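You operate a simulated robot arm through the tools that you are given. There is no shell and no other tool. Be economical: measure what you need, move in short steps, check, and stop when the job is done.

The job below is to be done with a simulated two-armed robot. You get a single attempt, and the scene is never put back.

## Task
Try the pull-cord switch: trip its arm, set it again and turn the reset knob home.
Fine: hold the switch for each move; the tried switch goes to the ready bay.

The check looks at the end state, three seconds after you hand in, the way a careful person would. Anything else that was tipped, shoved, dropped, spilled or broken makes it a failure.

## Robot
Two 7-joint arms with two-finger parallel grippers on one trunk, on a base that drives. Base frame: it is fixed to the floor where the robot stands at the start and does not move with it; the origin is under the middle of the robot, x ahead of it, y to its left, z up. Lengths are in mm, angles in rad, forces in N, time in s.
The left shoulder is at the start at [70, 163, 1120], the right one opposite. With the tool pointing down near the work surface each hand reaches from about 380 to 880 mm from the robot's upright axis, wherever it stands, measured 20 degrees to its own side. Places, roughly: cable gland [900, 300, 1600]; cord arm [500, 0, 900]; ready bay [500, -500, 800]; reset knob [500, 100, 800]; terminal lid latch [900, 200, 1700]. Payload 3.43 kg a hand.
Tool frame (each hand has its own): the origin (TCP) lies between the finger pads and is the grasp point; the fingertips stand 34 mm ahead of it; z points along the fingers, y is the line along which they close. The gripper opens to 128 mm. The fingers are 24 mm wide and 12 mm thick; the gripper's body (48 by 130 mm) begins 96 mm behind the TCP.
Orientation is that of the tool frame in the base frame, as [roll, pitch, yaw] about the fixed x, y, z axes, in that order (R = Rz(yaw) Ry(pitch) Rx(roll)). With the fingers straight down and closing along the base's y, the tool's x points along the base's -x, its y along +y and its z along -z.

## Interface
- The arms move only by the tool servo_tool. It takes "left_rows", "right_rows" or both (then of equal length, played together; a hand with none holds still); each is a list of rows, each a list of 7 numbers: the shift along the base's x, y, z in mm, then the turn, a rotation vector about the base's x, y, z in rad, then the closure, from 0 (fully open) to 1 (shut). In form: [[x, y, z, ax, ay, az, fingers], ...]. A call has 1 to 12 rows; each row is the pose to reach, as a shift and turn from the pose commanded when the call began. Rows are played at 5 a second. More than 50 mm and 0.15 rad between two rows, or a gripper value outside its range, and nothing of the call is played. Where a pose cannot be reached the arm comes as near as it can. A force on the tool above 40 N (or 10 N above the force at the start of the call, whichever is more), or a blocked arm, ends the call early, and 0.2 s more pass. Each finger travels about 153 mm/s and halts on what it meets, pressing with about 42 N; the grip force reading is that of the motor and also rises with nothing between the fingers. The clock runs only during rows and for 0.2 s after the last one: add rows that repeat a pose to give the fingers time. The reply holds the time, the measured pose of the TCP, the force on the tool along the base axes, the opening and the grip force, in the units named above and with some noise, with the torque about the TCP (base axes, N m) and any sound that the robot's microphone picked up.
- Cameras (640 x 400 px; columns grow to the right, rows downward): "scene" is now at [134.6, -5.4, 1336.1]; the picture's right is [-0.05, -1.00, 0.00], its down [-0.67, 0.03, -0.74] and it looks along [0.74, -0.04, -0.67] (base axes); focal length 214 px, centre (320, 200). "left" rides on the left gripper at [76, 11, -160] in its tool frame; the picture's right is [-0.15, 0.99, 0.00], its down [-0.88, -0.13, -0.46] and it looks along [-0.45, -0.07, 0.89] (tool axes); focal length 234 px, centre (320, 200). "right" rides on the right gripper at [76, -11, -160] in its tool frame; the picture's right is [0.15, 0.99, 0.00], its down [-0.88, 0.13, -0.46] and it looks along [-0.45, 0.07, 0.89] (tool axes); focal length 234 px, centre (320, 200). There is no depth. A picture from a camera that has moved, and an enlarged one, comes with that camera's place and axes in the base frame and with its lens.
- grab_frame(camera): a new picture of that camera. The clock stands still meanwhile.
- slide_trunk(by): slides the trunk up (or, below 0, down) by that many mm; the arms and the scene camera ride with it, the base frame stays. It gives what a move gives, with no picture.
- base_move(legs): drives the robot by 1 to 6 legs, each [ahead, left, turn to the left] in mm, mm and rad, along the robot's own axes; the way and the turn of a leg run together, so that a leg with both is an arc; at most 1500 mm and 3.142 rad a leg. The arms and the cameras ride along, it lands a little off, and it stops where it bumps. It gives what a move gives.
- pan_tilt(pan, tilt): turns the head with the scene camera to pan (to the left, within 1.501 rad either way) and tilt (down, from -0.506 to 1.204), counted from straight ahead of the robot. It gives what a move gives.
- close_up(camera, box): a new picture of the part [left, top, right, bottom] of that camera's present view, enlarged. The clock stands still meanwhile.
- sign_off(): hands the job in; it is judged then, once.

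Work in short steps. Places have to be worked out from the pictures, the camera data and where the tool is seen: move nearer, look again, correct. Check each grasp and each placing, and mend what went wrong. You have 120 turns and 88 pictures in all, those below and enlarged ones among them. Open the grippers and draw the arms clear of the work before you hand the job in, unless the task says otherwise; then end with one line.

The tools are called after "Request:" as name(argument=value, ...) on one line, values as JSON. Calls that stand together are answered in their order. servo_tool: Moves the arms, as the interface text tells. Its arguments: {"type":"object","properties":{"left_rows":{"type":"array"},"right_rows":{"type":"array"}},"required":[]} The other tools are called the same way: slide_trunk (by) slides the trunk up or down; base_move (legs) drives the base; pan_tilt (pan, tilt) turns the head that bears the scene camera; grab_frame (camera) takes a picture; close_up (camera, box) takes an enlarged picture of a part of a camera's view; sign_off () hands the job in.

At the start:

```text
time: 0.0
left_position: [688.1, 293.5, 1173.9]
left_tcp_rot: [-3.14, 0.0, -3.141]
left_wrist_force: [-0.4, 0.6, 1.1]
left_wrist_torque: [-0.01, 0.01, -0.01]
left_gripper_width: 128.2
left_gripper_force: 0.1
right_position: [395.7, -195.4, 1193.8]
right_tcp_rot: [-3.142, 0.0, 3.141]
right_wrist_force: [-0.7, -0.3, 1.3]
right_wrist_torque: [-0.02, 0.0, -0.02]
right_gripper_width: 127.7
right_gripper_force: 0.1
trunk travel left (down, up): [-600.0, 340.0]
robot x, y, heading: [-2.1, -0.9, 0.001]
head pan, tilt: [-0.051, 0.737]
```

scene: 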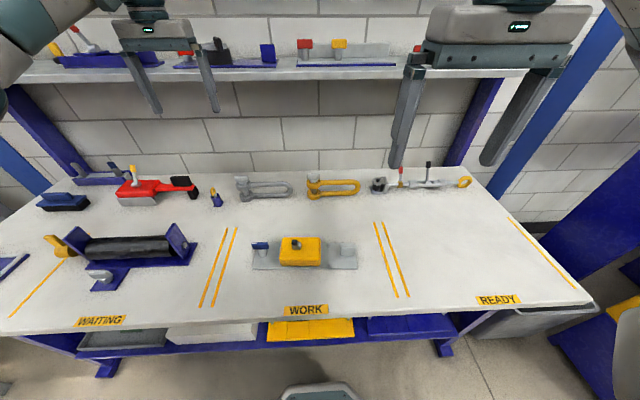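
right: 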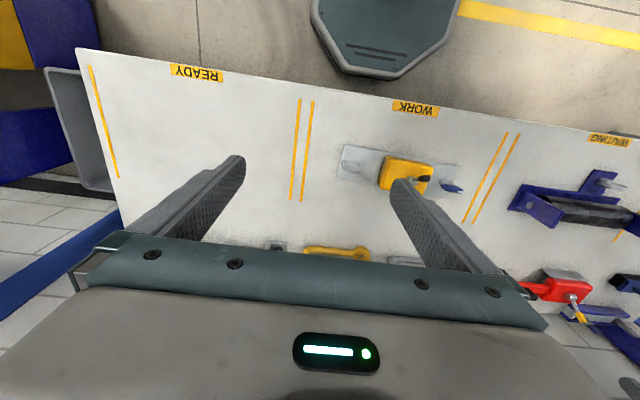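
left: 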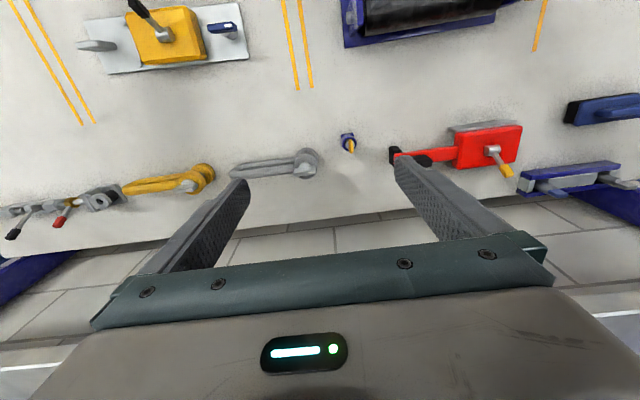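

The work bay holds a grey plate with a yellow box, probably the pull-cord switch. I'll enlarge it from two cameras.

Request:
close_up(camera="scene", box=[230, 210, 380, 300])

Request:
close_up(camera="left", box=[60, 0, 260, 120])

Request:
close_up(camera="scene", box=[20, 150, 220, 300])

```text
4.27 times, centred on (305, 255) of scene
camera zoom: at [134.6, -5.4, 1336.1], right [-0.05, -1.0, 0.0], down [-0.67, 0.03, -0.74], along [0.74, -0.04, -0.67], focal length 915 px, centre (384, -35)
```

zoom: 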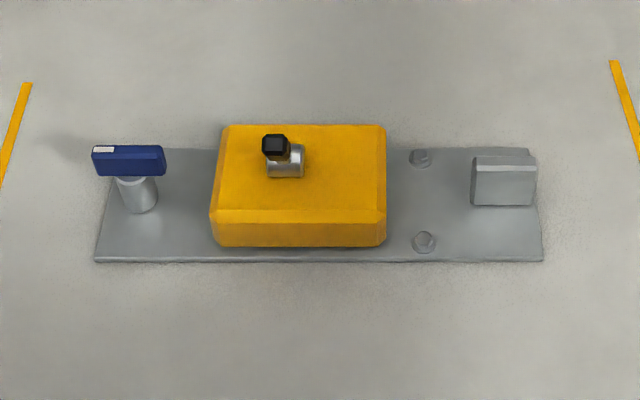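

```text
3.20 times, centred on (160, 60) of left
camera zoom: at [611.2, 304.7, 1334.0], right [0.15, 0.99, 0.0], down [0.88, -0.13, 0.46], along [0.45, -0.07, -0.89], focal length 749 px, centre (832, 648)
```

zoom: 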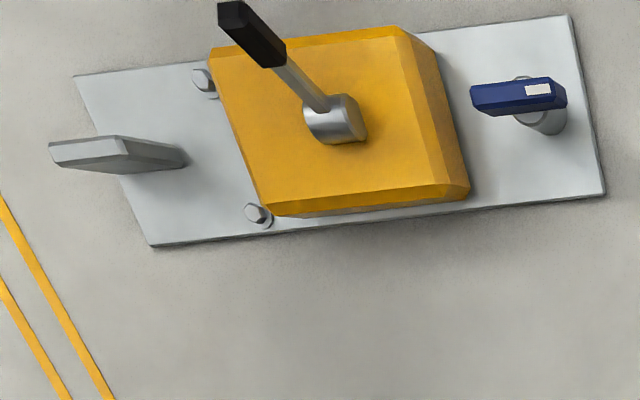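

```text
2.67 times, centred on (120, 225) of scene
camera zoom: at [134.6, -5.4, 1336.1], right [-0.05, -1.0, 0.0], down [-0.67, 0.03, -0.74], along [0.74, -0.04, -0.67], focal length 572 px, centre (853, 133)
```

zoom: 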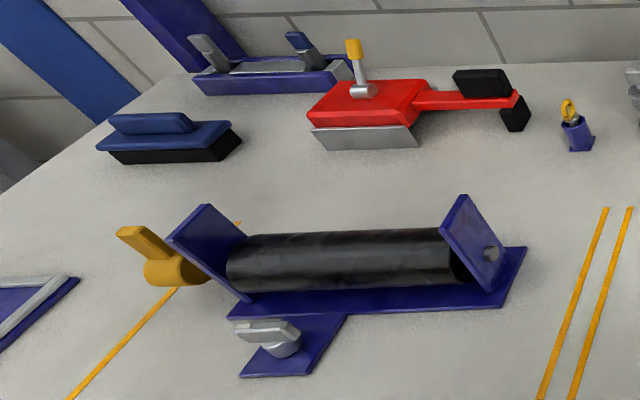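

The switch lies in the work bay: a plate from about y=165 to -135 at x about 455–545, with the blue knob at +y, the lever on the yellow box, and a grey tab at -y. I'll bring the left camera over it for a better look.

Request:
servo_tool(left_rows=[[-35, -18, -22, 0, 0, 0, 0], [-70, -36, -44, 0, 0, 0, 0], [-105, -54, -66, 0, 0, 0, 0], [-140, -72, -88, 0, 0, 0, 0], [-175, -90, -110, 0, 0, 0, 0], [-210, -108, -132, 0, 0, 0, 0], [-245, -126, -154, 0, 0, 0, 0], [-280, -144, -174, 0, 0, 0, 0], [-280, -144, -174, 0, 0, 0, 0]])

Request:
grab_frame(camera="left")

```text
time: 2.0
left_position: [406.6, 150.2, 999.2]
left_tcp_rot: [-3.14, 0.001, -3.141]
left_wrist_force: [0.0, 0.6, 0.1]
left_wrist_torque: [0.01, 0.0, -0.01]
left_gripper_width: 127.8
left_gripper_force: 0.1
right_position: [396.4, -194.9, 1194.3]
right_tcp_rot: [-3.14, 0.001, -3.14]
right_wrist_force: [0.3, -0.3, -0.2]
right_wrist_torque: [0.0, -0.01, 0.0]
right_gripper_width: 127.9
right_gripper_force: 0.0
trunk travel left (down, up): [-600.0, 340.0]
robot x, y, heading: [3.3, 0.4, -0.004]
head pan, tilt: [-0.051, 0.737]
```

```text
81 pictures are left
camera left: at [331.2, 161.8, 1160.0], right [0.14, 0.99, 0.0], down [0.88, -0.13, 0.46], along [0.45, -0.07, -0.89], focal length 234 px, centre (320, 200)
```

left: 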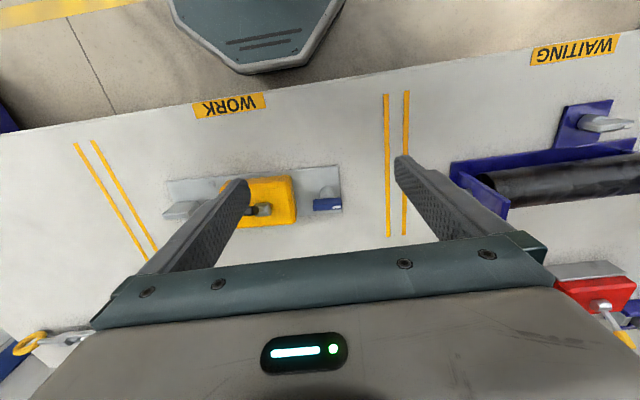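

I'll tilt the left hand for a side view of the switch, looking toward -y.

Request:
servo_tool(left_rows=[[2, 12, -5, -0.13, 0, 0, 0], [4, 24, -15, -0.26, 0, 0, 0], [6, 36, -25, -0.39, 0, 0, 0], [8, 48, -35, -0.52, 0, 0, 0], [10, 60, -45, -0.65, 0, 0, 0], [12, 70, -55, -0.78, 0, 0, 0], [12, 80, -65, -0.9, 0, 0, 0], [12, 80, -65, -0.9, 0, 0, 0]])

Request:
grab_frame(camera="left")

```text
time: 3.8
left_position: [419.7, 227.3, 933.6]
left_tcp_rot: [-2.243, -0.001, -3.14]
left_wrist_force: [-0.3, -0.4, -0.4]
left_wrist_torque: [0.01, 0.0, -0.01]
left_gripper_width: 128.0
left_gripper_force: 0.0
right_position: [395.4, -194.6, 1193.1]
right_tcp_rot: [3.141, 0.001, -3.14]
right_wrist_force: [0.0, 0.7, 0.2]
right_wrist_torque: [0.04, 0.03, -0.01]
right_gripper_width: 127.9
right_gripper_force: 0.1
trunk travel left (down, up): [-600.0, 340.0]
robot x, y, heading: [-2.0, 0.3, -0.002]
head pan, tilt: [-0.051, 0.737]
```

```text
80 pictures are left
camera left: at [343.6, 360.7, 1025.9], right [0.15, 0.61, -0.78], down [0.88, 0.28, 0.38], along [0.45, -0.74, -0.5], focal length 234 px, centre (320, 200)
```

left: 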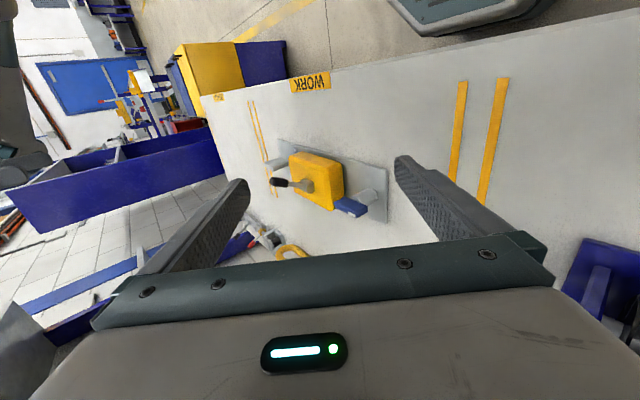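

Enlarging that region.

Request:
close_up(camera="left", box=[250, 125, 400, 225])

```text
4.00 times, centred on (325, 175) of left
camera zoom: at [343.6, 360.7, 1025.9], right [0.15, 0.61, -0.78], down [0.88, 0.28, 0.38], along [0.45, -0.74, -0.5], focal length 937 px, centre (300, 300)
```

zoom: 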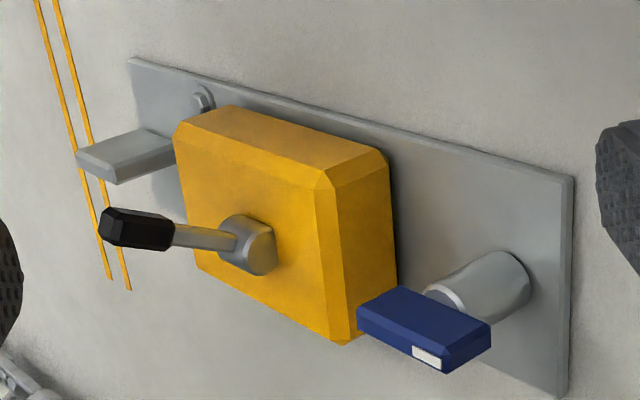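

The lever stands on a horizontal-axis boss near (502, 40, 829), its tip near (470, 41, 891), leaning toward the robot. The tab top is near (492, -105, 831). I'll look at the knob from above for any home mark.

Request:
servo_tool(left_rows=[[2, -10, 5, 0.13, 0, 0, 0], [4, -24, 8, 0.26, 0, 0, 0], [6, -36, 11, 0.39, 0, 0, 0], [8, -48, 14, 0.52, 0, 0, 0], [10, -60, 17, 0.65, 0, 0, 0], [10, -75, 18, 0.78, 0, 0, 0], [10, -90, 18, 0.9, 0, 0, 0], [10, -90, 18, 0.9, 0, 0, 0]])

Request:
close_up(camera="left", box=[220, 140, 400, 250])

```text
time: 5.6
left_position: [428.3, 138.6, 953.2]
left_tcp_rot: [3.141, 0.0, -3.141]
left_wrist_force: [0.9, -0.3, 0.4]
left_wrist_torque: [-0.07, -0.01, 0.03]
left_gripper_width: 128.1
left_gripper_force: 0.0
right_position: [395.8, -194.4, 1193.9]
right_tcp_rot: [-3.141, -0.002, 3.139]
right_wrist_force: [0.7, 0.9, 1.2]
right_wrist_torque: [0.01, 0.02, 0.02]
right_gripper_width: 128.3
right_gripper_force: 0.0
trunk travel left (down, up): [-600.0, 340.0]
robot x, y, heading: [1.0, 0.4, 0.003]
head pan, tilt: [-0.051, 0.737]
```

```text
3.56 times, centred on (310, 195) of left
camera zoom: at [352.6, 151.0, 1113.2], right [0.14, 0.99, 0.0], down [0.88, -0.13, 0.46], along [0.45, -0.07, -0.89], focal length 833 px, centre (356, 218)
```

zoom: 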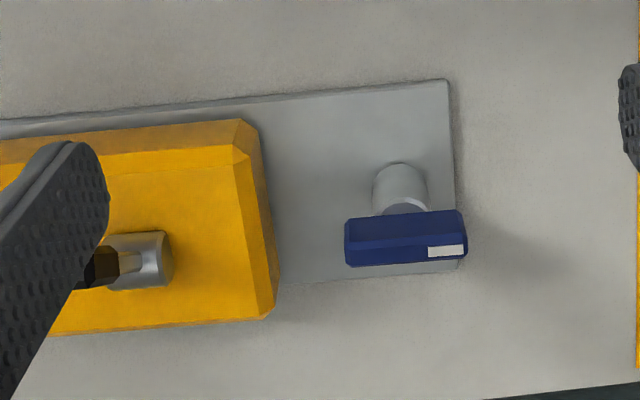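

The knob bar is centred near (513, 146, 822), lies along y, and carries its white pointer at the +y end. Next I bring the right hand above the tab, turned to close along x.

Request:
servo_tool(right_rows=[[8, 8, -17, 0, 0, 0.14, 0], [16, 16, -34, 0, 0, 0.28, 0], [24, 24, -51, 0, 0, 0.42, 0], [32, 32, -68, 0, 0, 0.56, 0], [40, 40, -85, 0, 0, 0.7, 0], [50, 48, -102, 0, 0, 0.84, 0], [60, 56, -120, 0, 0, 0.98, 0], [70, 64, -140, 0, 0, 1.12, 0], [80, 74, -160, 0, 0, 1.26, 0], [90, 82, -180, 0, 0, 1.4, 0], [96, 90, -194, 0, 0, 1.524, 0], [96, 90, -194, 0, 0, 1.524, 0]])

Request:
grab_frame(camera="right")

Request:
grab_frame(camera="scene")

```text
time: 8.2
left_position: [428.2, 138.3, 952.5]
left_tcp_rot: [3.14, 0.001, -3.14]
left_wrist_force: [-1.0, -0.7, -0.1]
left_wrist_torque: [0.0, 0.01, 0.0]
left_gripper_width: 127.9
left_gripper_force: 0.1
right_position: [475.0, -98.6, 1000.8]
right_tcp_rot: [-3.14, -0.001, -1.619]
right_wrist_force: [0.5, 0.3, -0.8]
right_wrist_torque: [-0.01, -0.01, 0.05]
right_gripper_width: 128.0
right_gripper_force: 0.0
right hand out of reach, approached as far as the arm can: row 11, 12
trunk travel left (down, up): [-600.0, 340.0]
robot x, y, heading: [-2.9, 2.6, -0.002]
head pan, tilt: [-0.051, 0.737]
```

```text
77 pictures are left
camera right: at [481.4, -174.7, 1159.7], right [-1.0, -0.1, 0.0], down [-0.09, 0.89, 0.46], along [-0.04, 0.45, -0.89], focal length 234 px, centre (320, 200)
```

right: 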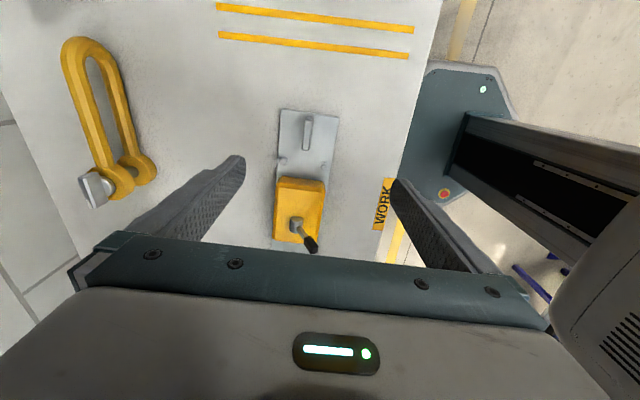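

```text
76 pictures are left
camera scene: at [134.7, -5.9, 1336.1], right [-0.05, -1.0, 0.0], down [-0.67, 0.03, -0.74], along [0.74, -0.04, -0.67], focal length 214 px, centre (320, 200)
```

scene: 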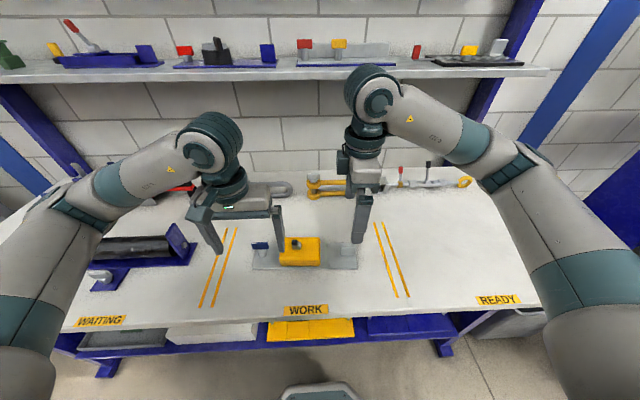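

The right hand falls about 20 mm short in this pose because the arm is too folded, so I drive the base back 120 mm.

Request:
base_move(legs=[[-120, 0, 0]])

```text
time: 9.4
left_position: [311.4, 138.4, 953.7]
left_tcp_rot: [3.141, -0.001, 3.141]
left_wrist_force: [0.1, -0.4, 0.6]
left_wrist_torque: [0.01, 0.0, -0.03]
left_gripper_width: 128.2
left_gripper_force: 0.1
right_position: [357.6, -97.9, 1002.1]
right_tcp_rot: [-3.141, 0.001, -1.623]
right_wrist_force: [0.3, 0.3, -0.6]
right_wrist_torque: [0.0, 0.02, 0.01]
right_gripper_width: 127.6
right_gripper_force: 0.0
trunk travel left (down, up): [-600.0, 340.0]
robot x, y, heading: [-117.8, -0.3, 0.0]
head pan, tilt: [-0.051, 0.737]
```

Move the right hand over the tab at about (494, -110), staying above the lever height, and look.

Request:
servo_tool(right_rows=[[45, -4, -10, 0, 0, 0, 0], [90, -8, -30, 0, 0, 0, 0], [136, -12, -50, 0, 0, 0, 0], [136, -12, -90, 0, 0, 0, 0], [136, -12, -90, 0, 0, 0, 0]])

Request:
grab_frame(camera="right")

Request:
grab_frame(camera="scene")

```text
refused: row 3 steps farther than a row can; nothing moved
```

```text
75 pictures are left
camera right: at [363.8, -175.2, 1160.0], right [-1.0, -0.09, 0.0], down [-0.08, 0.89, 0.45], along [-0.04, 0.45, -0.89], focal length 234 px, centre (320, 200)
```

right: 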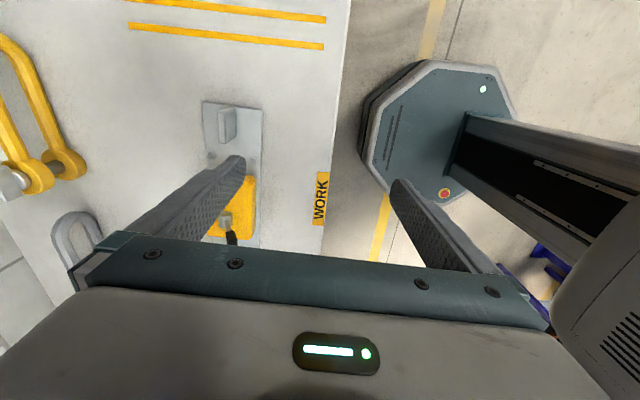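

```text
74 pictures are left
camera scene: at [17.4, -5.5, 1336.1], right [-0.05, -1.0, 0.0], down [-0.67, 0.03, -0.74], along [0.74, -0.04, -0.67], focal length 214 px, centre (320, 200)
```

scene: 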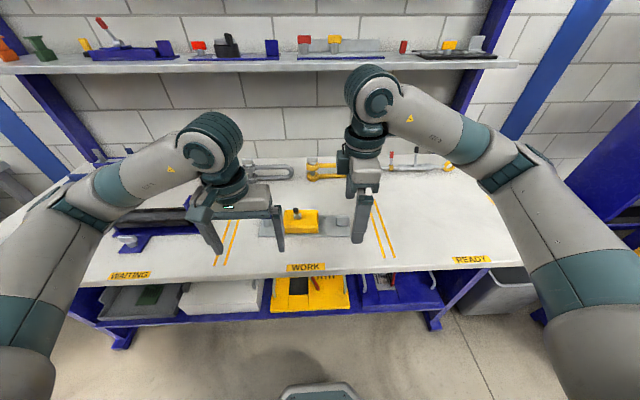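

A row was too long, so I replay it with smaller steps.

Request:
servo_tool(right_rows=[[40, -4, -10, 0, 0, 0, 0], [80, -8, -30, 0, 0, 0, 0], [120, -12, -50, 0, 0, 0, 0], [136, -12, -90, 0, 0, 0, 0], [136, -12, -90, 0, 0, 0, 0]])

Request:
grab_frame(camera="right")

```text
time: 10.6
left_position: [312.6, 137.6, 952.4]
left_tcp_rot: [-3.14, -0.001, 3.14]
left_wrist_force: [0.6, 0.1, -0.5]
left_wrist_torque: [-0.01, 0.01, 0.0]
left_gripper_width: 127.9
left_gripper_force: 0.2
right_position: [357.6, -98.4, 1002.0]
right_tcp_rot: [-3.141, 0.001, -1.622]
right_wrist_force: [0.8, 1.0, 0.1]
right_wrist_torque: [0.03, 0.01, -0.04]
right_gripper_width: 128.2
right_gripper_force: 0.1
right hand out of reach, approached as far as the arm can: row 1, 2, 3, 4, 5
trunk travel left (down, up): [-600.0, 340.0]
robot x, y, heading: [-121.2, 0.4, -0.002]
head pan, tilt: [-0.051, 0.737]
```

```text
73 pictures are left
camera right: at [364.1, -175.2, 1159.9], right [-1.0, -0.09, 0.0], down [-0.08, 0.89, 0.46], along [-0.04, 0.45, -0.89], focal length 234 px, centre (320, 200)
```

right: 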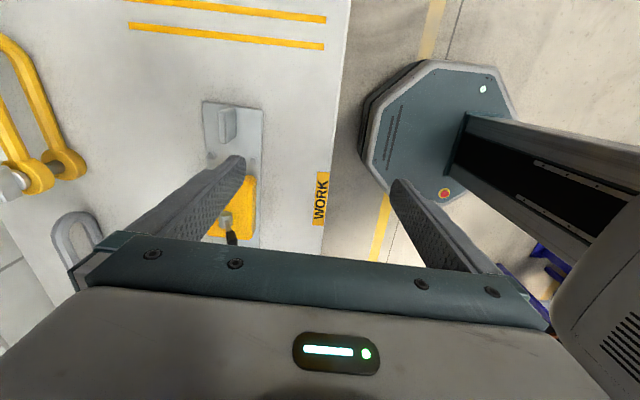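

The +90° yaw seems to run into a joint limit on the right arm, so I rotate it the other way. The grip is symmetric.

Request:
servo_tool(right_rows=[[0, -4, 0, 0, 0, -0.14, 0], [0, -8, 0, 0, 0, -0.28, 0], [0, -12, 0, 0, 0, -0.42, 0], [0, -12, 0, 0, 0, -0.56, 0], [0, -12, 0, 0, 0, -0.7, 0], [0, -12, 0, 0, 0, -0.84, 0], [0, -12, 0, 0, 0, -0.98, 0], [0, -12, 0, 0, 0, -1.12, 0], [0, -12, 0, 0, 0, -1.26, 0], [0, -12, 0, 0, 0, -1.4, 0], [0, -12, 0, 0, 0, -1.54, 0], [0, -12, 0, 0, 0, -1.57, 0]])

```text
time: 13.2
left_position: [312.7, 138.4, 951.7]
left_tcp_rot: [-3.141, 0.001, -3.141]
left_wrist_force: [0.7, -0.8, 0.0]
left_wrist_torque: [0.01, 0.0, 0.03]
left_gripper_width: 128.2
left_gripper_force: 0.0
right_position: [351.2, -110.0, 1006.1]
right_tcp_rot: [-3.14, -0.003, 3.087]
right_wrist_force: [0.2, 0.5, 0.5]
right_wrist_torque: [-0.01, -0.01, -0.02]
right_gripper_width: 128.0
right_gripper_force: 0.1
trunk travel left (down, up): [-600.0, 340.0]
robot x, y, heading: [-114.7, -1.5, -0.003]
head pan, tilt: [-0.051, 0.737]
```

Now turn the remaining -1.563 rad while moving forward above the tab.

Request:
servo_tool(right_rows=[[14, 0, 0, 0, 0, -0.14, 0], [28, 0, 0, 0, 0, -0.28, 0], [42, 0, 0, 0, 0, -0.42, 0], [56, 0, 0, 0, 0, -0.56, 0], [70, 0, 0, 0, 0, -0.7, 0], [84, 0, 0, 0, 0, -0.84, 0], [98, 0, 0, 0, 0, -0.98, 0], [112, 0, 0, 0, 0, -1.12, 0], [126, 0, 0, 0, 0, -1.26, 0], [136, 0, 0, 0, 0, -1.4, 0], [143, 0, 0, 0, 0, -1.53, 0], [143, 0, 0, 0, 0, -1.563, 0]])

Request:
grab_frame(camera="right")

```text
time: 15.8
left_position: [311.7, 137.4, 953.0]
left_tcp_rot: [-3.141, -0.001, 3.141]
left_wrist_force: [-0.1, -0.3, -0.2]
left_wrist_torque: [-0.01, 0.01, 0.0]
left_gripper_width: 128.0
left_gripper_force: 0.2
right_position: [495.5, -109.5, 1006.2]
right_tcp_rot: [3.141, -0.001, 1.527]
right_wrist_force: [0.4, 0.4, -0.2]
right_wrist_torque: [0.02, 0.0, 0.03]
right_gripper_width: 128.2
right_gripper_force: 0.0
trunk travel left (down, up): [-600.0, 340.0]
robot x, y, heading: [-118.7, -1.5, -0.005]
head pan, tilt: [-0.051, 0.737]
```

```text
72 pictures are left
camera right: at [486.3, -33.6, 1164.4], right [0.99, 0.1, 0.0], down [0.09, -0.89, 0.45], along [0.05, -0.45, -0.89], focal length 234 px, centre (320, 200)
```

right: 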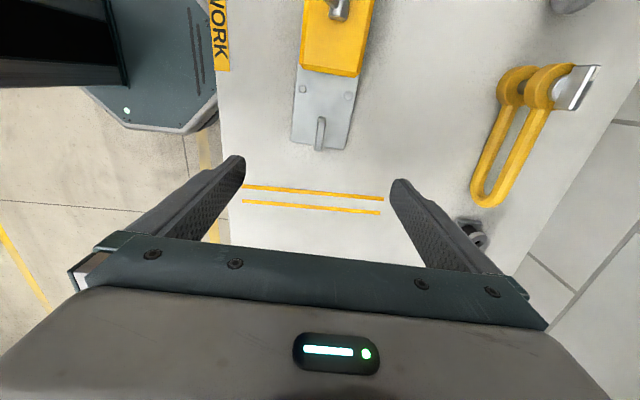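

The turn works, and the tab lies between the fingers at about (495, -101). I lower to z about 832, check, then close.

Request:
servo_tool(right_rows=[[0, 4, -45, 0, 0, 0, 0], [0, 7, -90, 0, 0, 0, 0.2], [0, 7, -130, 0, 0, 0, 0.4], [0, 7, -174, 0, 0, 0, 0.5], [0, 7, -174, 0, 0, 0, 0.5]])

Request:
grab_frame(camera="right")

Request:
close_up(camera="scene", box=[240, 150, 400, 270])

```text
time: 17.0
left_position: [310.9, 138.1, 952.3]
left_tcp_rot: [3.141, 0.0, 3.141]
left_wrist_force: [0.0, -0.2, 0.0]
left_wrist_torque: [-0.03, -0.01, 0.01]
left_gripper_width: 128.0
left_gripper_force: 0.1
right_position: [493.6, -103.5, 834.7]
right_tcp_rot: [3.14, 0.001, 1.528]
right_wrist_force: [0.0, -0.5, -0.1]
right_wrist_torque: [-0.01, -0.01, -0.01]
right_gripper_width: 64.0
right_gripper_force: 0.1
trunk travel left (down, up): [-600.0, 340.0]
robot x, y, heading: [-119.0, 2.0, -0.005]
head pan, tilt: [-0.051, 0.737]
```

```text
71 pictures are left
camera right: at [485.4, -26.1, 992.2], right [0.99, 0.1, 0.0], down [0.09, -0.89, 0.46], along [0.05, -0.45, -0.89], focal length 234 px, centre (320, 200)
```

right: 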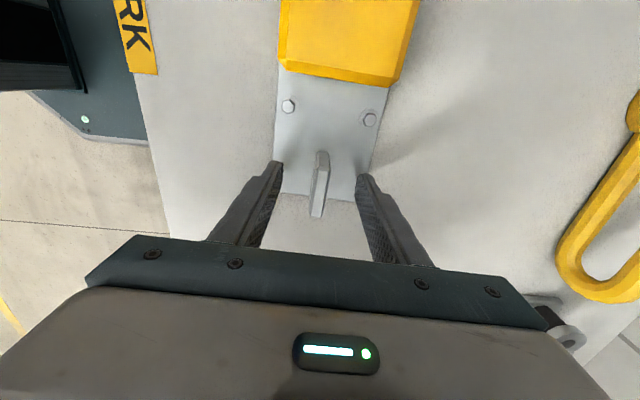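

```text
3.33 times, centred on (320, 210) of scene
camera zoom: at [17.2, -5.4, 1336.1], right [-0.05, -1.0, 0.0], down [-0.67, 0.03, -0.74], along [0.74, -0.04, -0.67], focal length 715 px, centre (320, 167)
```

zoom: 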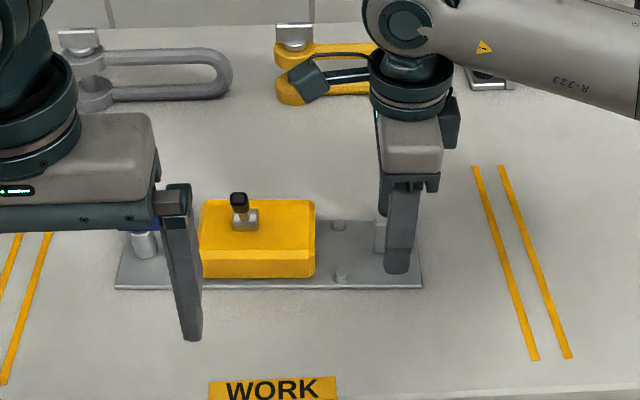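

The tab is centred between the fingers, so I lower 5 mm and close.

Request:
servo_tool(right_rows=[[0, 3, -5, 0, 0, 0, 0.5], [0, 3, -5, 0, 0, 0, 0.7], [0, 3, -5, 0, 0, 0, 1], [0, 3, -5, 0, 0, 0, 1], [0, 3, -5, 0, 0, 0, 1]])

Request:
grab_frame(camera="right")

```text
time: 18.2
left_position: [312.6, 138.2, 954.0]
left_tcp_rot: [3.141, 0.0, 3.141]
left_wrist_force: [-1.0, 0.7, 0.1]
left_wrist_torque: [0.01, -0.01, 0.02]
left_gripper_width: 128.1
left_gripper_force: 0.0
right_position: [494.5, -99.0, 828.0]
right_tcp_rot: [-3.14, -0.002, 1.526]
right_wrist_force: [0.6, 0.2, -0.5]
right_wrist_torque: [0.34, -0.2, -0.15]
right_gripper_width: 11.6
right_gripper_force: 42.0
trunk travel left (down, up): [-600.0, 340.0]
robot x, y, heading: [-116.6, -0.9, -0.003]
head pan, tilt: [-0.051, 0.737]
```

```text
69 pictures are left
camera right: at [486.1, -23.6, 986.4], right [0.99, 0.1, 0.0], down [0.09, -0.89, 0.45], along [0.05, -0.45, -0.89], focal length 234 px, centre (320, 200)
```

right: 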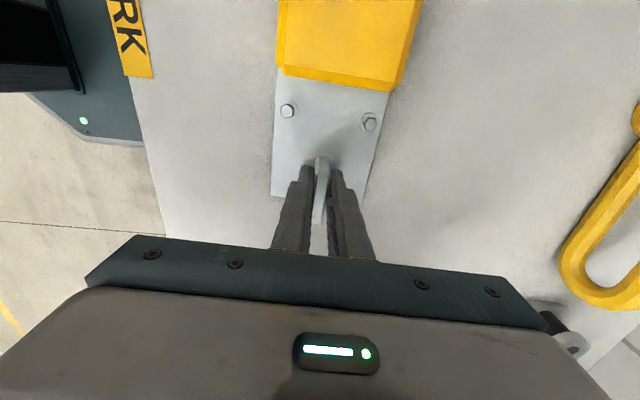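

The tab is gripped (11.6 mm, 42 N). I'll tilt the left hand outward to stay clear of the right hand, close its fingers, and bring them behind (-x of) the lever.

Request:
servo_tool(left_rows=[[0, 0, 10, -0.12, 0, 0, 0.3], [10, 0, 10, -0.24, 0, 0, 0.6], [20, 0, 10, -0.36, 0, 0, 1], [30, 0, 10, -0.48, 0, 0, 1], [45, -5, 5, -0.6, 0, 0, 1], [70, -30, -10, -0.6, 0, 0, 1], [95, -55, -30, -0.6, 0, 0, 1], [113, -80, -50, -0.6, 0, 0, 1], [113, -89, -58, -0.6, 0, 0, 1], [113, -89, -58, -0.6, 0, 0, 1]])

Request:
close_up(camera="scene", box=[220, 150, 380, 270])

Request:
grab_frame(camera="left")

```text
time: 20.4
left_position: [422.9, 48.8, 895.1]
left_tcp_rot: [-2.541, 0.0, 3.141]
left_wrist_force: [-0.1, 0.5, 0.1]
left_wrist_torque: [0.01, -0.01, -0.02]
left_gripper_width: 0.1
left_gripper_force: 32.5
right_position: [495.0, -99.1, 828.1]
right_tcp_rot: [-3.14, 0.0, 1.527]
right_wrist_force: [-0.8, 0.7, 0.6]
right_wrist_torque: [-0.04, -0.21, 0.05]
right_gripper_width: 11.6
right_gripper_force: 41.5
trunk travel left (down, up): [-600.0, 340.0]
robot x, y, heading: [-117.8, -0.4, 0.002]
head pan, tilt: [-0.051, 0.737]
```

```text
3.33 times, centred on (300, 210) of scene
camera zoom: at [17.8, -5.5, 1336.0], right [-0.05, -1.0, 0.0], down [-0.67, 0.03, -0.74], along [0.74, -0.04, -0.67], focal length 715 px, centre (387, 167)
```

zoom: 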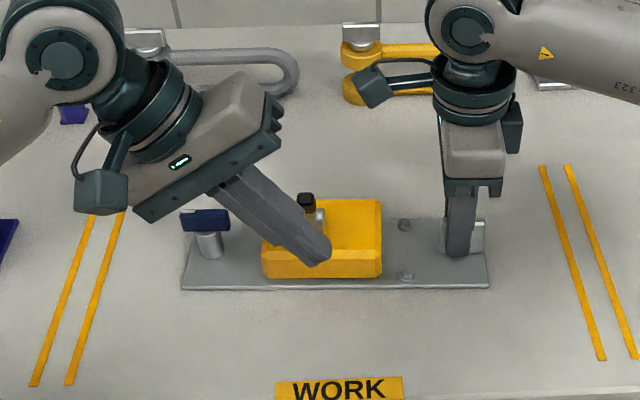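

```text
67 pictures are left
camera left: at [347.9, 148.9, 1020.4], right [0.15, 0.82, -0.56], down [0.88, 0.15, 0.45], along [0.45, -0.56, -0.7], focal length 234 px, centre (320, 200)
```

left: 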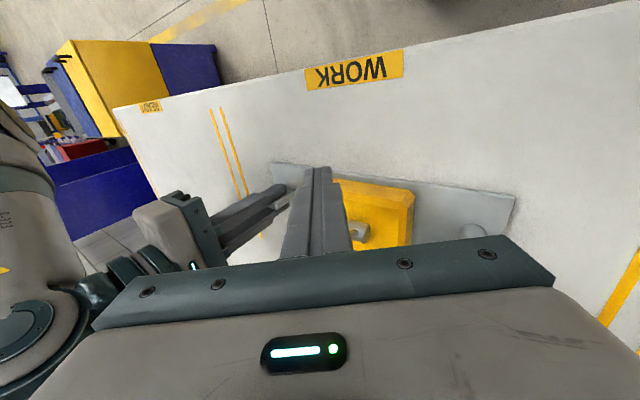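

The fingers are in front of the lever. I push +x gently, a little past contact, and check.

Request:
servo_tool(left_rows=[[10, 0, 0, 0, 0, 0, 1], [20, 0, 0, 0, 0, 0, 1], [26, 0, 0, 0, 0, 0, 1], [32, 0, 0, 0, 0, 0, 1], [38, 0, 0, 0, 0, 0, 1], [44, 0, 0, 0, 0, 0, 1], [50, 0, 0, 0, 0, 0, 1]])

Request:
close_up(camera="scene", box=[220, 150, 380, 270])

```text
time: 22.0
left_position: [474.6, 48.9, 894.4]
left_tcp_rot: [-2.541, 0.0, -3.142]
left_wrist_force: [-1.7, 0.9, 0.8]
left_wrist_torque: [0.0, -0.04, 0.01]
left_gripper_width: 0.0
left_gripper_force: 32.8
right_position: [494.3, -99.9, 827.2]
right_tcp_rot: [-3.141, 0.001, 1.526]
right_wrist_force: [2.0, -0.6, -0.2]
right_wrist_torque: [0.02, -0.23, -0.53]
right_gripper_width: 11.8
right_gripper_force: 41.8
trunk travel left (down, up): [-600.0, 340.0]
robot x, y, heading: [-118.6, -2.3, 0.0]
head pan, tilt: [-0.051, 0.737]
```

```text
3.33 times, centred on (300, 210) of scene
camera zoom: at [17.9, -5.7, 1336.0], right [-0.05, -1.0, 0.0], down [-0.67, 0.04, -0.74], along [0.74, -0.04, -0.67], focal length 715 px, centre (387, 167)
```

zoom: 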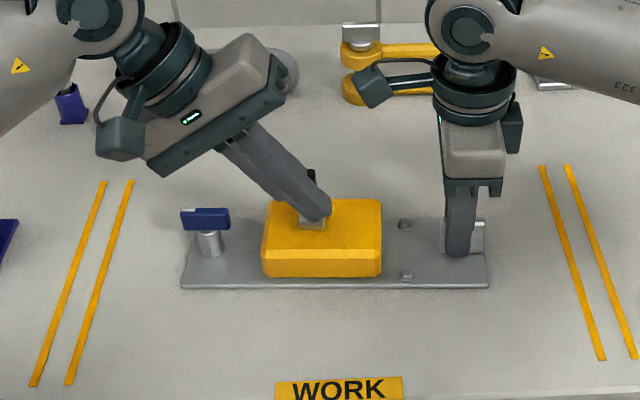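

The lever is swinging with only about 2 N. I keep pushing until it clicks or stops.

Request:
servo_tool(left_rows=[[5, 0, 0, 0, 0, 0, 1], [10, 0, 0, 0, 0, 0, 1], [15, 0, 0, 0, 0, 0, 1], [20, 0, 0, 0, 0, 0, 1], [25, 0, 0, 0, 0, 0, 1], [30, 0, 0, 0, 0, 0, 1], [30, 0, 0, 0, 0, 0, 1]])

Request:
close_up(camera="scene", box=[220, 150, 380, 270])

Request:
grab_frame(camera="left")

```text
time: 23.6
left_position: [504.8, 48.6, 894.5]
left_tcp_rot: [-2.542, -0.001, 3.139]
left_wrist_force: [-11.3, -5.2, 1.4]
left_wrist_torque: [-0.2, 0.38, -0.2]
left_gripper_width: 0.0
left_gripper_force: 33.2
right_position: [495.9, -99.5, 828.4]
right_tcp_rot: [3.141, -0.002, 1.526]
right_wrist_force: [10.1, 6.7, -0.2]
right_wrist_torque: [0.12, 0.26, -1.08]
right_gripper_width: 12.3
right_gripper_force: 41.8
trunk travel left (down, up): [-600.0, 340.0]
robot x, y, heading: [-117.9, -0.8, -0.004]
head pan, tilt: [-0.051, 0.737]
```

```text
3.33 times, centred on (300, 210) of scene
camera zoom: at [17.7, -5.5, 1336.1], right [-0.05, -1.0, 0.0], down [-0.67, 0.03, -0.74], along [0.74, -0.04, -0.67], focal length 715 px, centre (387, 167)
```

zoom: 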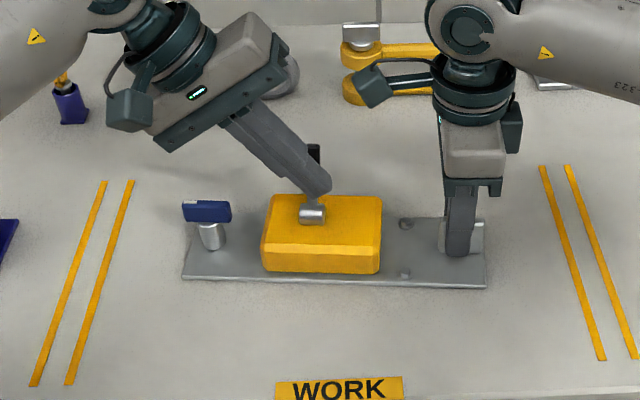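

```text
64 pictures are left
camera left: at [429.6, 148.9, 1021.0], right [0.15, 0.82, -0.56], down [0.88, 0.15, 0.45], along [0.45, -0.56, -0.7], focal length 234 px, centre (320, 200)
```

left: 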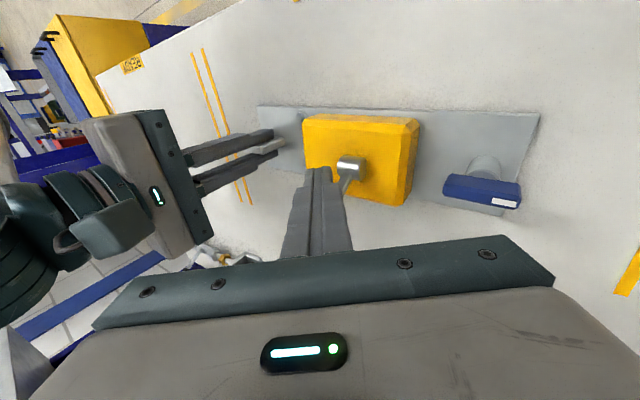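

Resistance has risen to 11 N and the plate has started to pivot slightly, so this is likely the end stop. I back off and see whether the lever stays over.

Request:
servo_tool(left_rows=[[-15, 0, 0, 0, 0, 0, 1], [-45, 0, 0, 0, 0, 0, 1], [-75, 0, 0, 0, 0, 0, 1], [-75, 0, 0, 0, 0, 0, 1]])

Request:
close_up(camera="scene", box=[220, 150, 380, 270])

Request:
close_up(camera="left", box=[240, 90, 560, 290])

```text
time: 24.6
left_position: [428.7, 47.5, 894.3]
left_tcp_rot: [-2.541, 0.001, -3.141]
left_wrist_force: [-0.4, 0.9, -0.1]
left_wrist_torque: [-0.03, 0.0, -0.03]
left_gripper_width: 0.0
left_gripper_force: 33.4
right_position: [492.7, -98.9, 827.0]
right_tcp_rot: [-3.14, 0.0, 1.527]
right_wrist_force: [-0.2, -1.2, 0.8]
right_wrist_torque: [-0.46, -0.19, -0.2]
right_gripper_width: 11.6
right_gripper_force: 42.1
trunk travel left (down, up): [-600.0, 340.0]
robot x, y, heading: [-119.1, -1.9, -0.002]
head pan, tilt: [-0.051, 0.737]
```

```text
3.33 times, centred on (300, 210) of scene
camera zoom: at [17.5, -5.6, 1336.1], right [-0.05, -1.0, 0.0], down [-0.67, 0.03, -0.74], along [0.74, -0.04, -0.67], focal length 715 px, centre (387, 167)
```

zoom: 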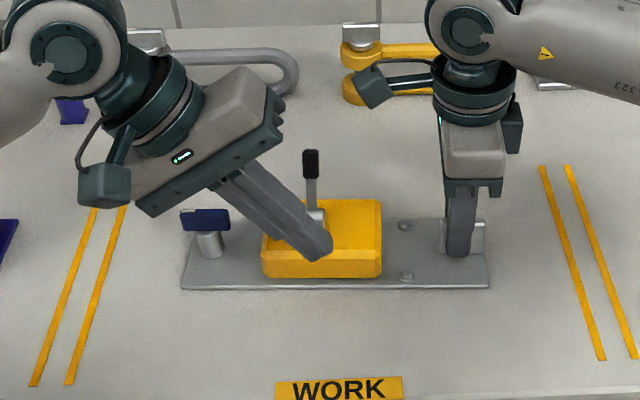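

```text
2.00 times, centred on (400, 190) of left
camera zoom: at [353.1, 147.7, 1021.1], right [0.15, 0.82, -0.56], down [0.88, 0.15, 0.45], along [0.45, -0.56, -0.7], focal length 468 px, centre (160, 220)
```

zoom: 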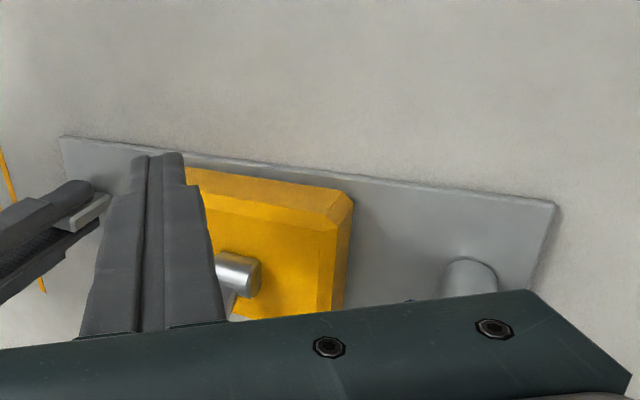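

The lever stays over on the +x side. I'll move the left hand aside for a proper side view to measure its angle.

Request:
servo_tool(left_rows=[[-5, 40, 15, -0.1, 0, 0, 1], [-8, 80, 30, -0.2, 0, 0, 1], [-8, 120, 40, -0.3, 0, 0, 1], [-8, 160, 40, -0.3, 0, 0, 1], [-8, 180, 40, -0.3, 0, 0, 1], [-8, 180, 40, -0.3, 0, 0, 1]])

Request:
close_up(camera="left", box=[230, 115, 410, 235])

Request:
close_up(camera="scene", box=[250, 170, 370, 250])

```text
time: 26.0
left_position: [421.3, 229.8, 932.8]
left_tcp_rot: [-2.24, 0.0, 3.141]
left_wrist_force: [-0.5, -0.9, -0.2]
left_wrist_torque: [0.0, 0.0, 0.0]
left_gripper_width: 0.1
left_gripper_force: 32.7
right_position: [493.5, -99.0, 828.1]
right_tcp_rot: [-3.139, 0.0, 1.527]
right_wrist_force: [-0.2, 0.1, 0.6]
right_wrist_torque: [-0.16, -0.1, 0.0]
right_gripper_width: 12.2
right_gripper_force: 41.6
trunk travel left (down, up): [-600.0, 340.0]
robot x, y, heading: [-117.6, 1.8, -0.002]
head pan, tilt: [-0.051, 0.737]
```

```text
3.33 times, centred on (320, 175) of left
camera zoom: at [345.1, 362.9, 1024.5], right [0.15, 0.61, -0.78], down [0.88, 0.28, 0.39], along [0.45, -0.74, -0.5], focal length 781 px, centre (320, 283)
```

zoom: 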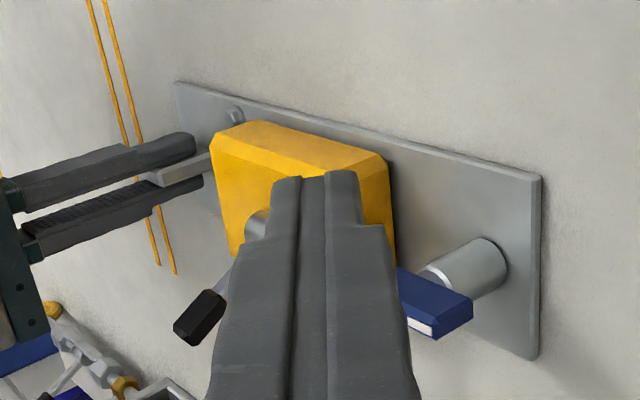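

```text
5.00 times, centred on (310, 210) of scene
camera zoom: at [17.8, -5.4, 1336.1], right [-0.05, -1.0, 0.0], down [-0.67, 0.03, -0.74], along [0.74, -0.04, -0.67], focal length 1072 px, centre (370, 150)
```

zoom: 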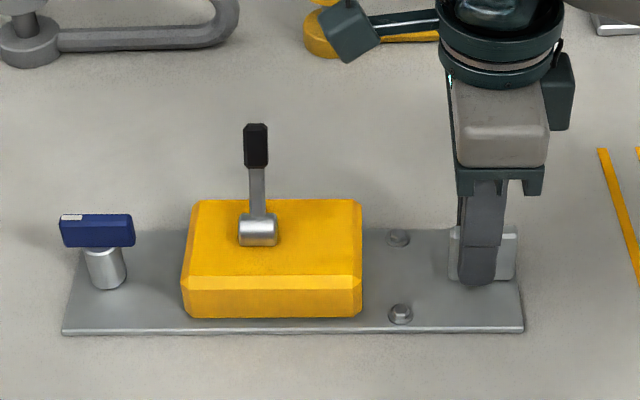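

The tip is now at (531, 39, 892), mirrored to +25°, so the arm is tripped. Next I go around to the +x side to set it back.

Request:
servo_tool(left_rows=[[40, 0, 10, 0.05, 0, 0, 1], [80, 0, 10, 0.1, 0, 0, 1], [120, 0, 10, 0.2, 0, 0, 1], [153, -10, 10, 0.3, 0, 0, 1], [155, -50, 10, 0.3, 0, 0, 1], [155, -90, 10, 0.3, 0, 0, 1], [155, -135, 0, 0.3, 0, 0, 1], [155, -165, -20, 0.3, 0, 0, 1], [155, -182, -40, 0.3, 0, 0, 1], [155, -182, -40, 0.3, 0, 0, 1]])

Request:
close_up(camera="scene", box=[230, 150, 390, 250])

Request:
grab_frame(camera="left")

```text
time: 28.2
left_position: [576.9, 46.2, 893.4]
left_tcp_rot: [-2.541, 0.001, 3.141]
left_wrist_force: [0.0, -0.2, 0.1]
left_wrist_torque: [-0.01, 0.01, 0.02]
left_gripper_width: 0.0
left_gripper_force: 33.0
right_position: [494.7, -99.6, 828.1]
right_tcp_rot: [-3.14, -0.002, 1.525]
right_wrist_force: [-0.7, 0.6, 0.1]
right_wrist_torque: [0.13, -0.17, 0.04]
right_gripper_width: 11.8
right_gripper_force: 41.6
trunk travel left (down, up): [-600.0, 340.0]
robot x, y, heading: [-119.3, -2.1, -0.002]
head pan, tilt: [-0.051, 0.737]
```

```text
4.00 times, centred on (310, 200) of scene
camera zoom: at [17.8, -5.6, 1336.0], right [-0.05, -1.0, 0.0], down [-0.67, 0.03, -0.74], along [0.74, -0.04, -0.67], focal length 858 px, centre (360, 200)
```

zoom: 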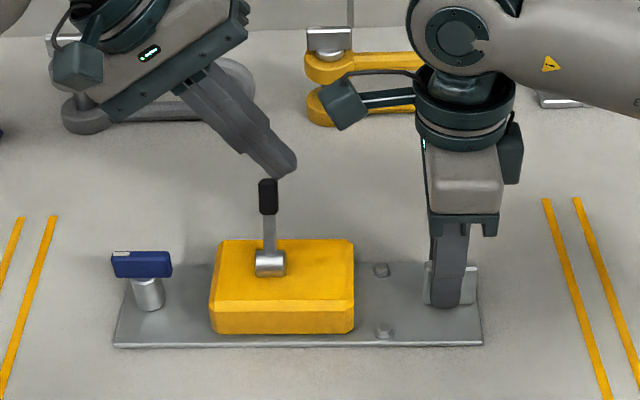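

```text
58 pictures are left
camera left: at [502.0, 147.1, 1019.4], right [0.15, 0.82, -0.56], down [0.88, 0.15, 0.45], along [0.45, -0.56, -0.7], focal length 234 px, centre (320, 200)
```

left: 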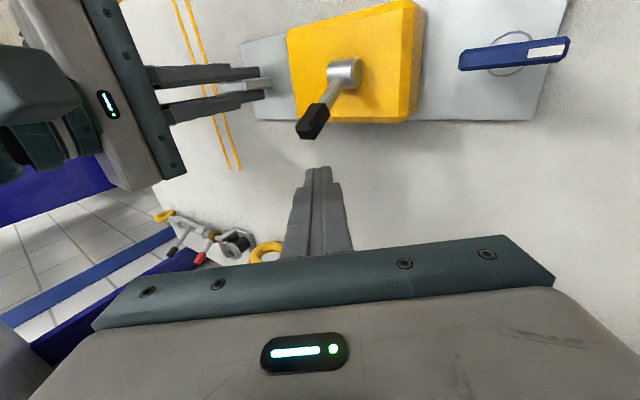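

I'm behind the lever. I push it back toward -x in small steps to just short of the expected stop at tool x about 497.

Request:
servo_tool(left_rows=[[-12, 0, 0, 0, 0, 0, 1], [-24, 0, 0, 0, 0, 0, 1], [-32, 0, 0, 0, 0, 0, 1], [-40, 0, 0, 0, 0, 0, 1], [-48, 0, 0, 0, 0, 0, 1], [-56, 0, 0, 0, 0, 0, 1], [-62, 0, 0, 0, 0, 0, 1], [-68, 0, 0, 0, 0, 0, 1], [-73, 0, 0, 0, 0, 0, 1], [-78, 0, 0, 0, 0, 0, 1], [-78, 0, 0, 0, 0, 0, 1]])

Request:
close_up(camera="scene", box=[230, 150, 390, 250])

```text
time: 30.6
left_position: [497.8, 46.7, 895.4]
left_tcp_rot: [-2.54, -0.001, 3.141]
left_wrist_force: [5.2, -1.3, -0.2]
left_wrist_torque: [-0.01, -0.16, 0.05]
left_gripper_width: 0.0
left_gripper_force: 33.2
right_position: [494.5, -98.5, 828.1]
right_tcp_rot: [3.141, 0.0, 1.526]
right_wrist_force: [-6.7, -0.3, -0.8]
right_wrist_torque: [-0.26, 0.07, 0.9]
right_gripper_width: 12.3
right_gripper_force: 41.4
trunk travel left (down, up): [-600.0, 340.0]
robot x, y, heading: [-117.4, -2.3, -0.003]
head pan, tilt: [-0.051, 0.737]
```

```text
4.00 times, centred on (310, 200) of scene
camera zoom: at [17.6, -5.5, 1336.0], right [-0.05, -1.0, 0.0], down [-0.67, 0.03, -0.74], along [0.74, -0.04, -0.67], focal length 858 px, centre (360, 200)
```

zoom: 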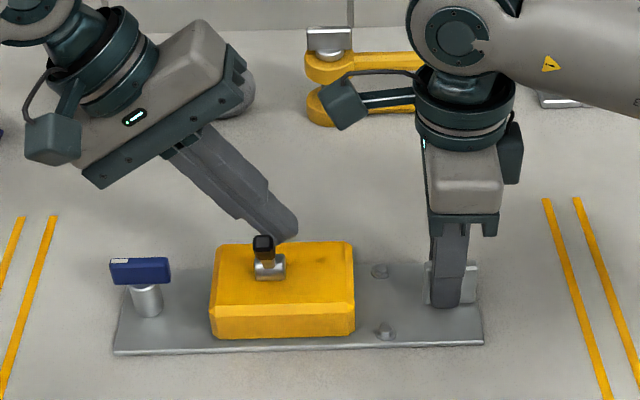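

Contact force is rising (5 N), so it is at the stop. I press 4 mm more to seat it, then withdraw and view from the side.

Request:
servo_tool(left_rows=[[-4, 0, 0, 0, 0, 0, 1], [-4, 0, 0, 0, 0, 0, 1], [25, 0, 0, 0, 0, 0, 1], [60, 0, 10, 0, 0, 0, 1], [75, 30, 35, 0, 0, 0, 1], [75, 70, 50, 0, 0, 0, 1], [60, 110, 60, 0, 0, 0, 1], [30, 145, 60, 0, 0, 0, 1], [0, 170, 60, 0, 0, 0, 1], [-40, 190, 60, 0, 0, 0, 1], [-80, 190, 60, 0, 0, 0, 0.6], [-80, 190, 60, 0, 0, 0, 0.4]])

Request:
grab_frame(camera="left")

Request:
close_up(camera="scene", box=[230, 150, 390, 250])

```text
time: 33.2
left_position: [418.1, 236.4, 956.4]
left_tcp_rot: [-2.542, -0.001, 3.141]
left_wrist_force: [0.1, 0.7, 0.5]
left_wrist_torque: [0.01, 0.01, 0.0]
left_gripper_width: 76.8
left_gripper_force: 0.1
right_position: [494.2, -98.6, 828.2]
right_tcp_rot: [-3.141, -0.001, 1.528]
right_wrist_force: [-0.7, -1.5, -0.2]
right_wrist_torque: [0.3, -0.19, 0.04]
right_gripper_width: 11.4
right_gripper_force: 41.5
trunk travel left (down, up): [-600.0, 340.0]
robot x, y, heading: [-116.5, 0.1, -0.002]
head pan, tilt: [-0.051, 0.737]
```

```text
56 pictures are left
camera left: at [342.8, 336.2, 1083.2], right [0.15, 0.82, -0.56], down [0.88, 0.15, 0.45], along [0.45, -0.56, -0.7], focal length 234 px, centre (320, 200)
```

left: 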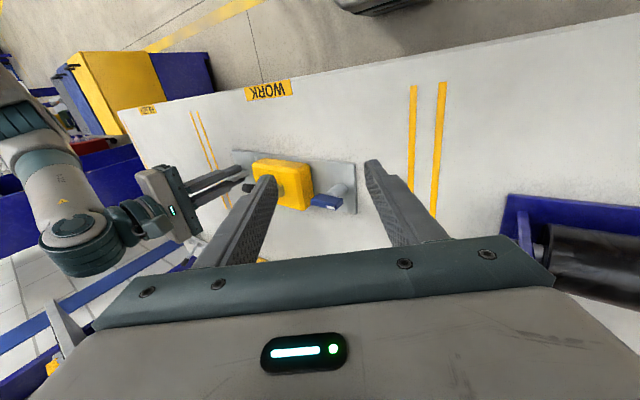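

```text
4.00 times, centred on (310, 200) of scene
camera zoom: at [17.8, -5.7, 1336.1], right [-0.05, -1.0, 0.0], down [-0.67, 0.04, -0.74], along [0.74, -0.04, -0.67], focal length 858 px, centre (360, 200)
```

zoom: 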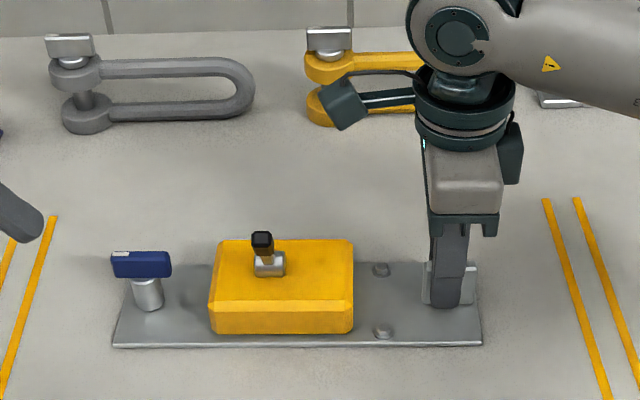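

The lever is back at its set position. Next is the knob: I level the left hand and turn it to close across the bar, above (511, 146).

Request:
servo_tool(left_rows=[[10, 0, 10, 0.12, 0, 0, 0.3], [20, -10, 10, 0.24, 0, 0, 0.3], [30, -20, 10, 0.36, 0, 0, 0.3], [40, -30, 10, 0.48, 0, 0, 0.3], [50, -40, 10, 0.6, 0, 0, 0.3], [50, -40, 10, 0.6, 0, 0, 0.3]])

Request:
servo_tool(left_rows=[[4, -4, 0, 0, 0, 0.14, 0.3], [8, -8, 0, 0, 0, 0.28, 0.3], [12, -12, 0, 0, 0, 0.42, 0.3], [16, -16, 0, 0, 0, 0.56, 0.3], [20, -20, 0, 0, 0, 0.7, 0.3], [24, -24, 0, 0, 0, 0.84, 0.3], [28, -28, 0, 0, 0, 0.98, 0.3], [32, -32, 0, 0, 0, 1.12, 0.3], [36, -40, 0, 0, 0, 1.26, 0.3], [40, -45, 0, 0, 0, 1.4, 0.3], [43, -50, 0, 0, 0, 1.52, 0.3], [43, -50, 0, 0, 0, 1.52, 0.3]])

Request:
grab_frame(camera="left")

```text
time: 34.6
left_position: [469.3, 198.2, 965.3]
left_tcp_rot: [3.141, 0.002, 3.141]
left_wrist_force: [1.5, 1.2, 0.6]
left_wrist_torque: [-0.05, -0.01, -0.01]
left_gripper_width: 89.5
left_gripper_force: 0.1
right_position: [494.6, -98.2, 827.6]
right_tcp_rot: [-3.139, -0.002, 1.524]
right_wrist_force: [0.4, 1.0, 0.4]
right_wrist_torque: [0.19, -0.17, -0.02]
right_gripper_width: 11.5
right_gripper_force: 41.9
trunk travel left (down, up): [-600.0, 340.0]
robot x, y, heading: [-117.5, -1.9, -0.001]
head pan, tilt: [-0.051, 0.737]
```

```text
time: 37.2
left_position: [511.9, 146.4, 965.4]
left_tcp_rot: [-3.14, -0.001, -1.619]
left_wrist_force: [0.3, 0.8, 0.1]
left_wrist_torque: [0.01, -0.01, -0.01]
left_gripper_width: 89.5
left_gripper_force: 0.1
right_position: [494.7, -98.5, 827.7]
right_tcp_rot: [-3.14, 0.0, 1.528]
right_wrist_force: [-0.5, -0.6, -0.4]
right_wrist_torque: [0.06, -0.16, 0.03]
right_gripper_width: 11.3
right_gripper_force: 42.5
trunk travel left (down, up): [-600.0, 340.0]
robot x, y, heading: [-116.9, -1.2, 0.0]
head pan, tilt: [-0.051, 0.737]
```

```text
54 pictures are left
camera left: at [497.2, 72.1, 1125.3], right [-0.98, 0.2, 0.0], down [0.17, 0.87, 0.46], along [0.09, 0.45, -0.89], focal length 234 px, centre (320, 200)
```

left: 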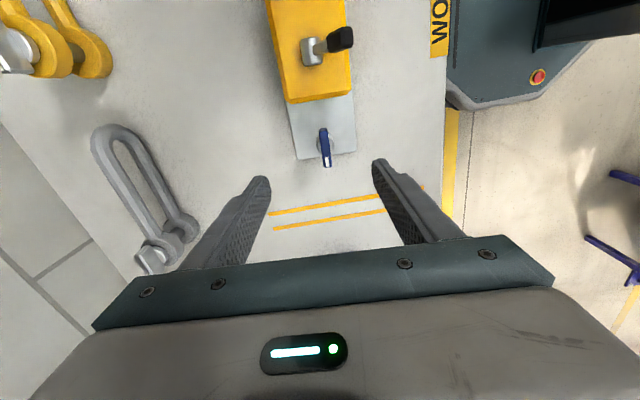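

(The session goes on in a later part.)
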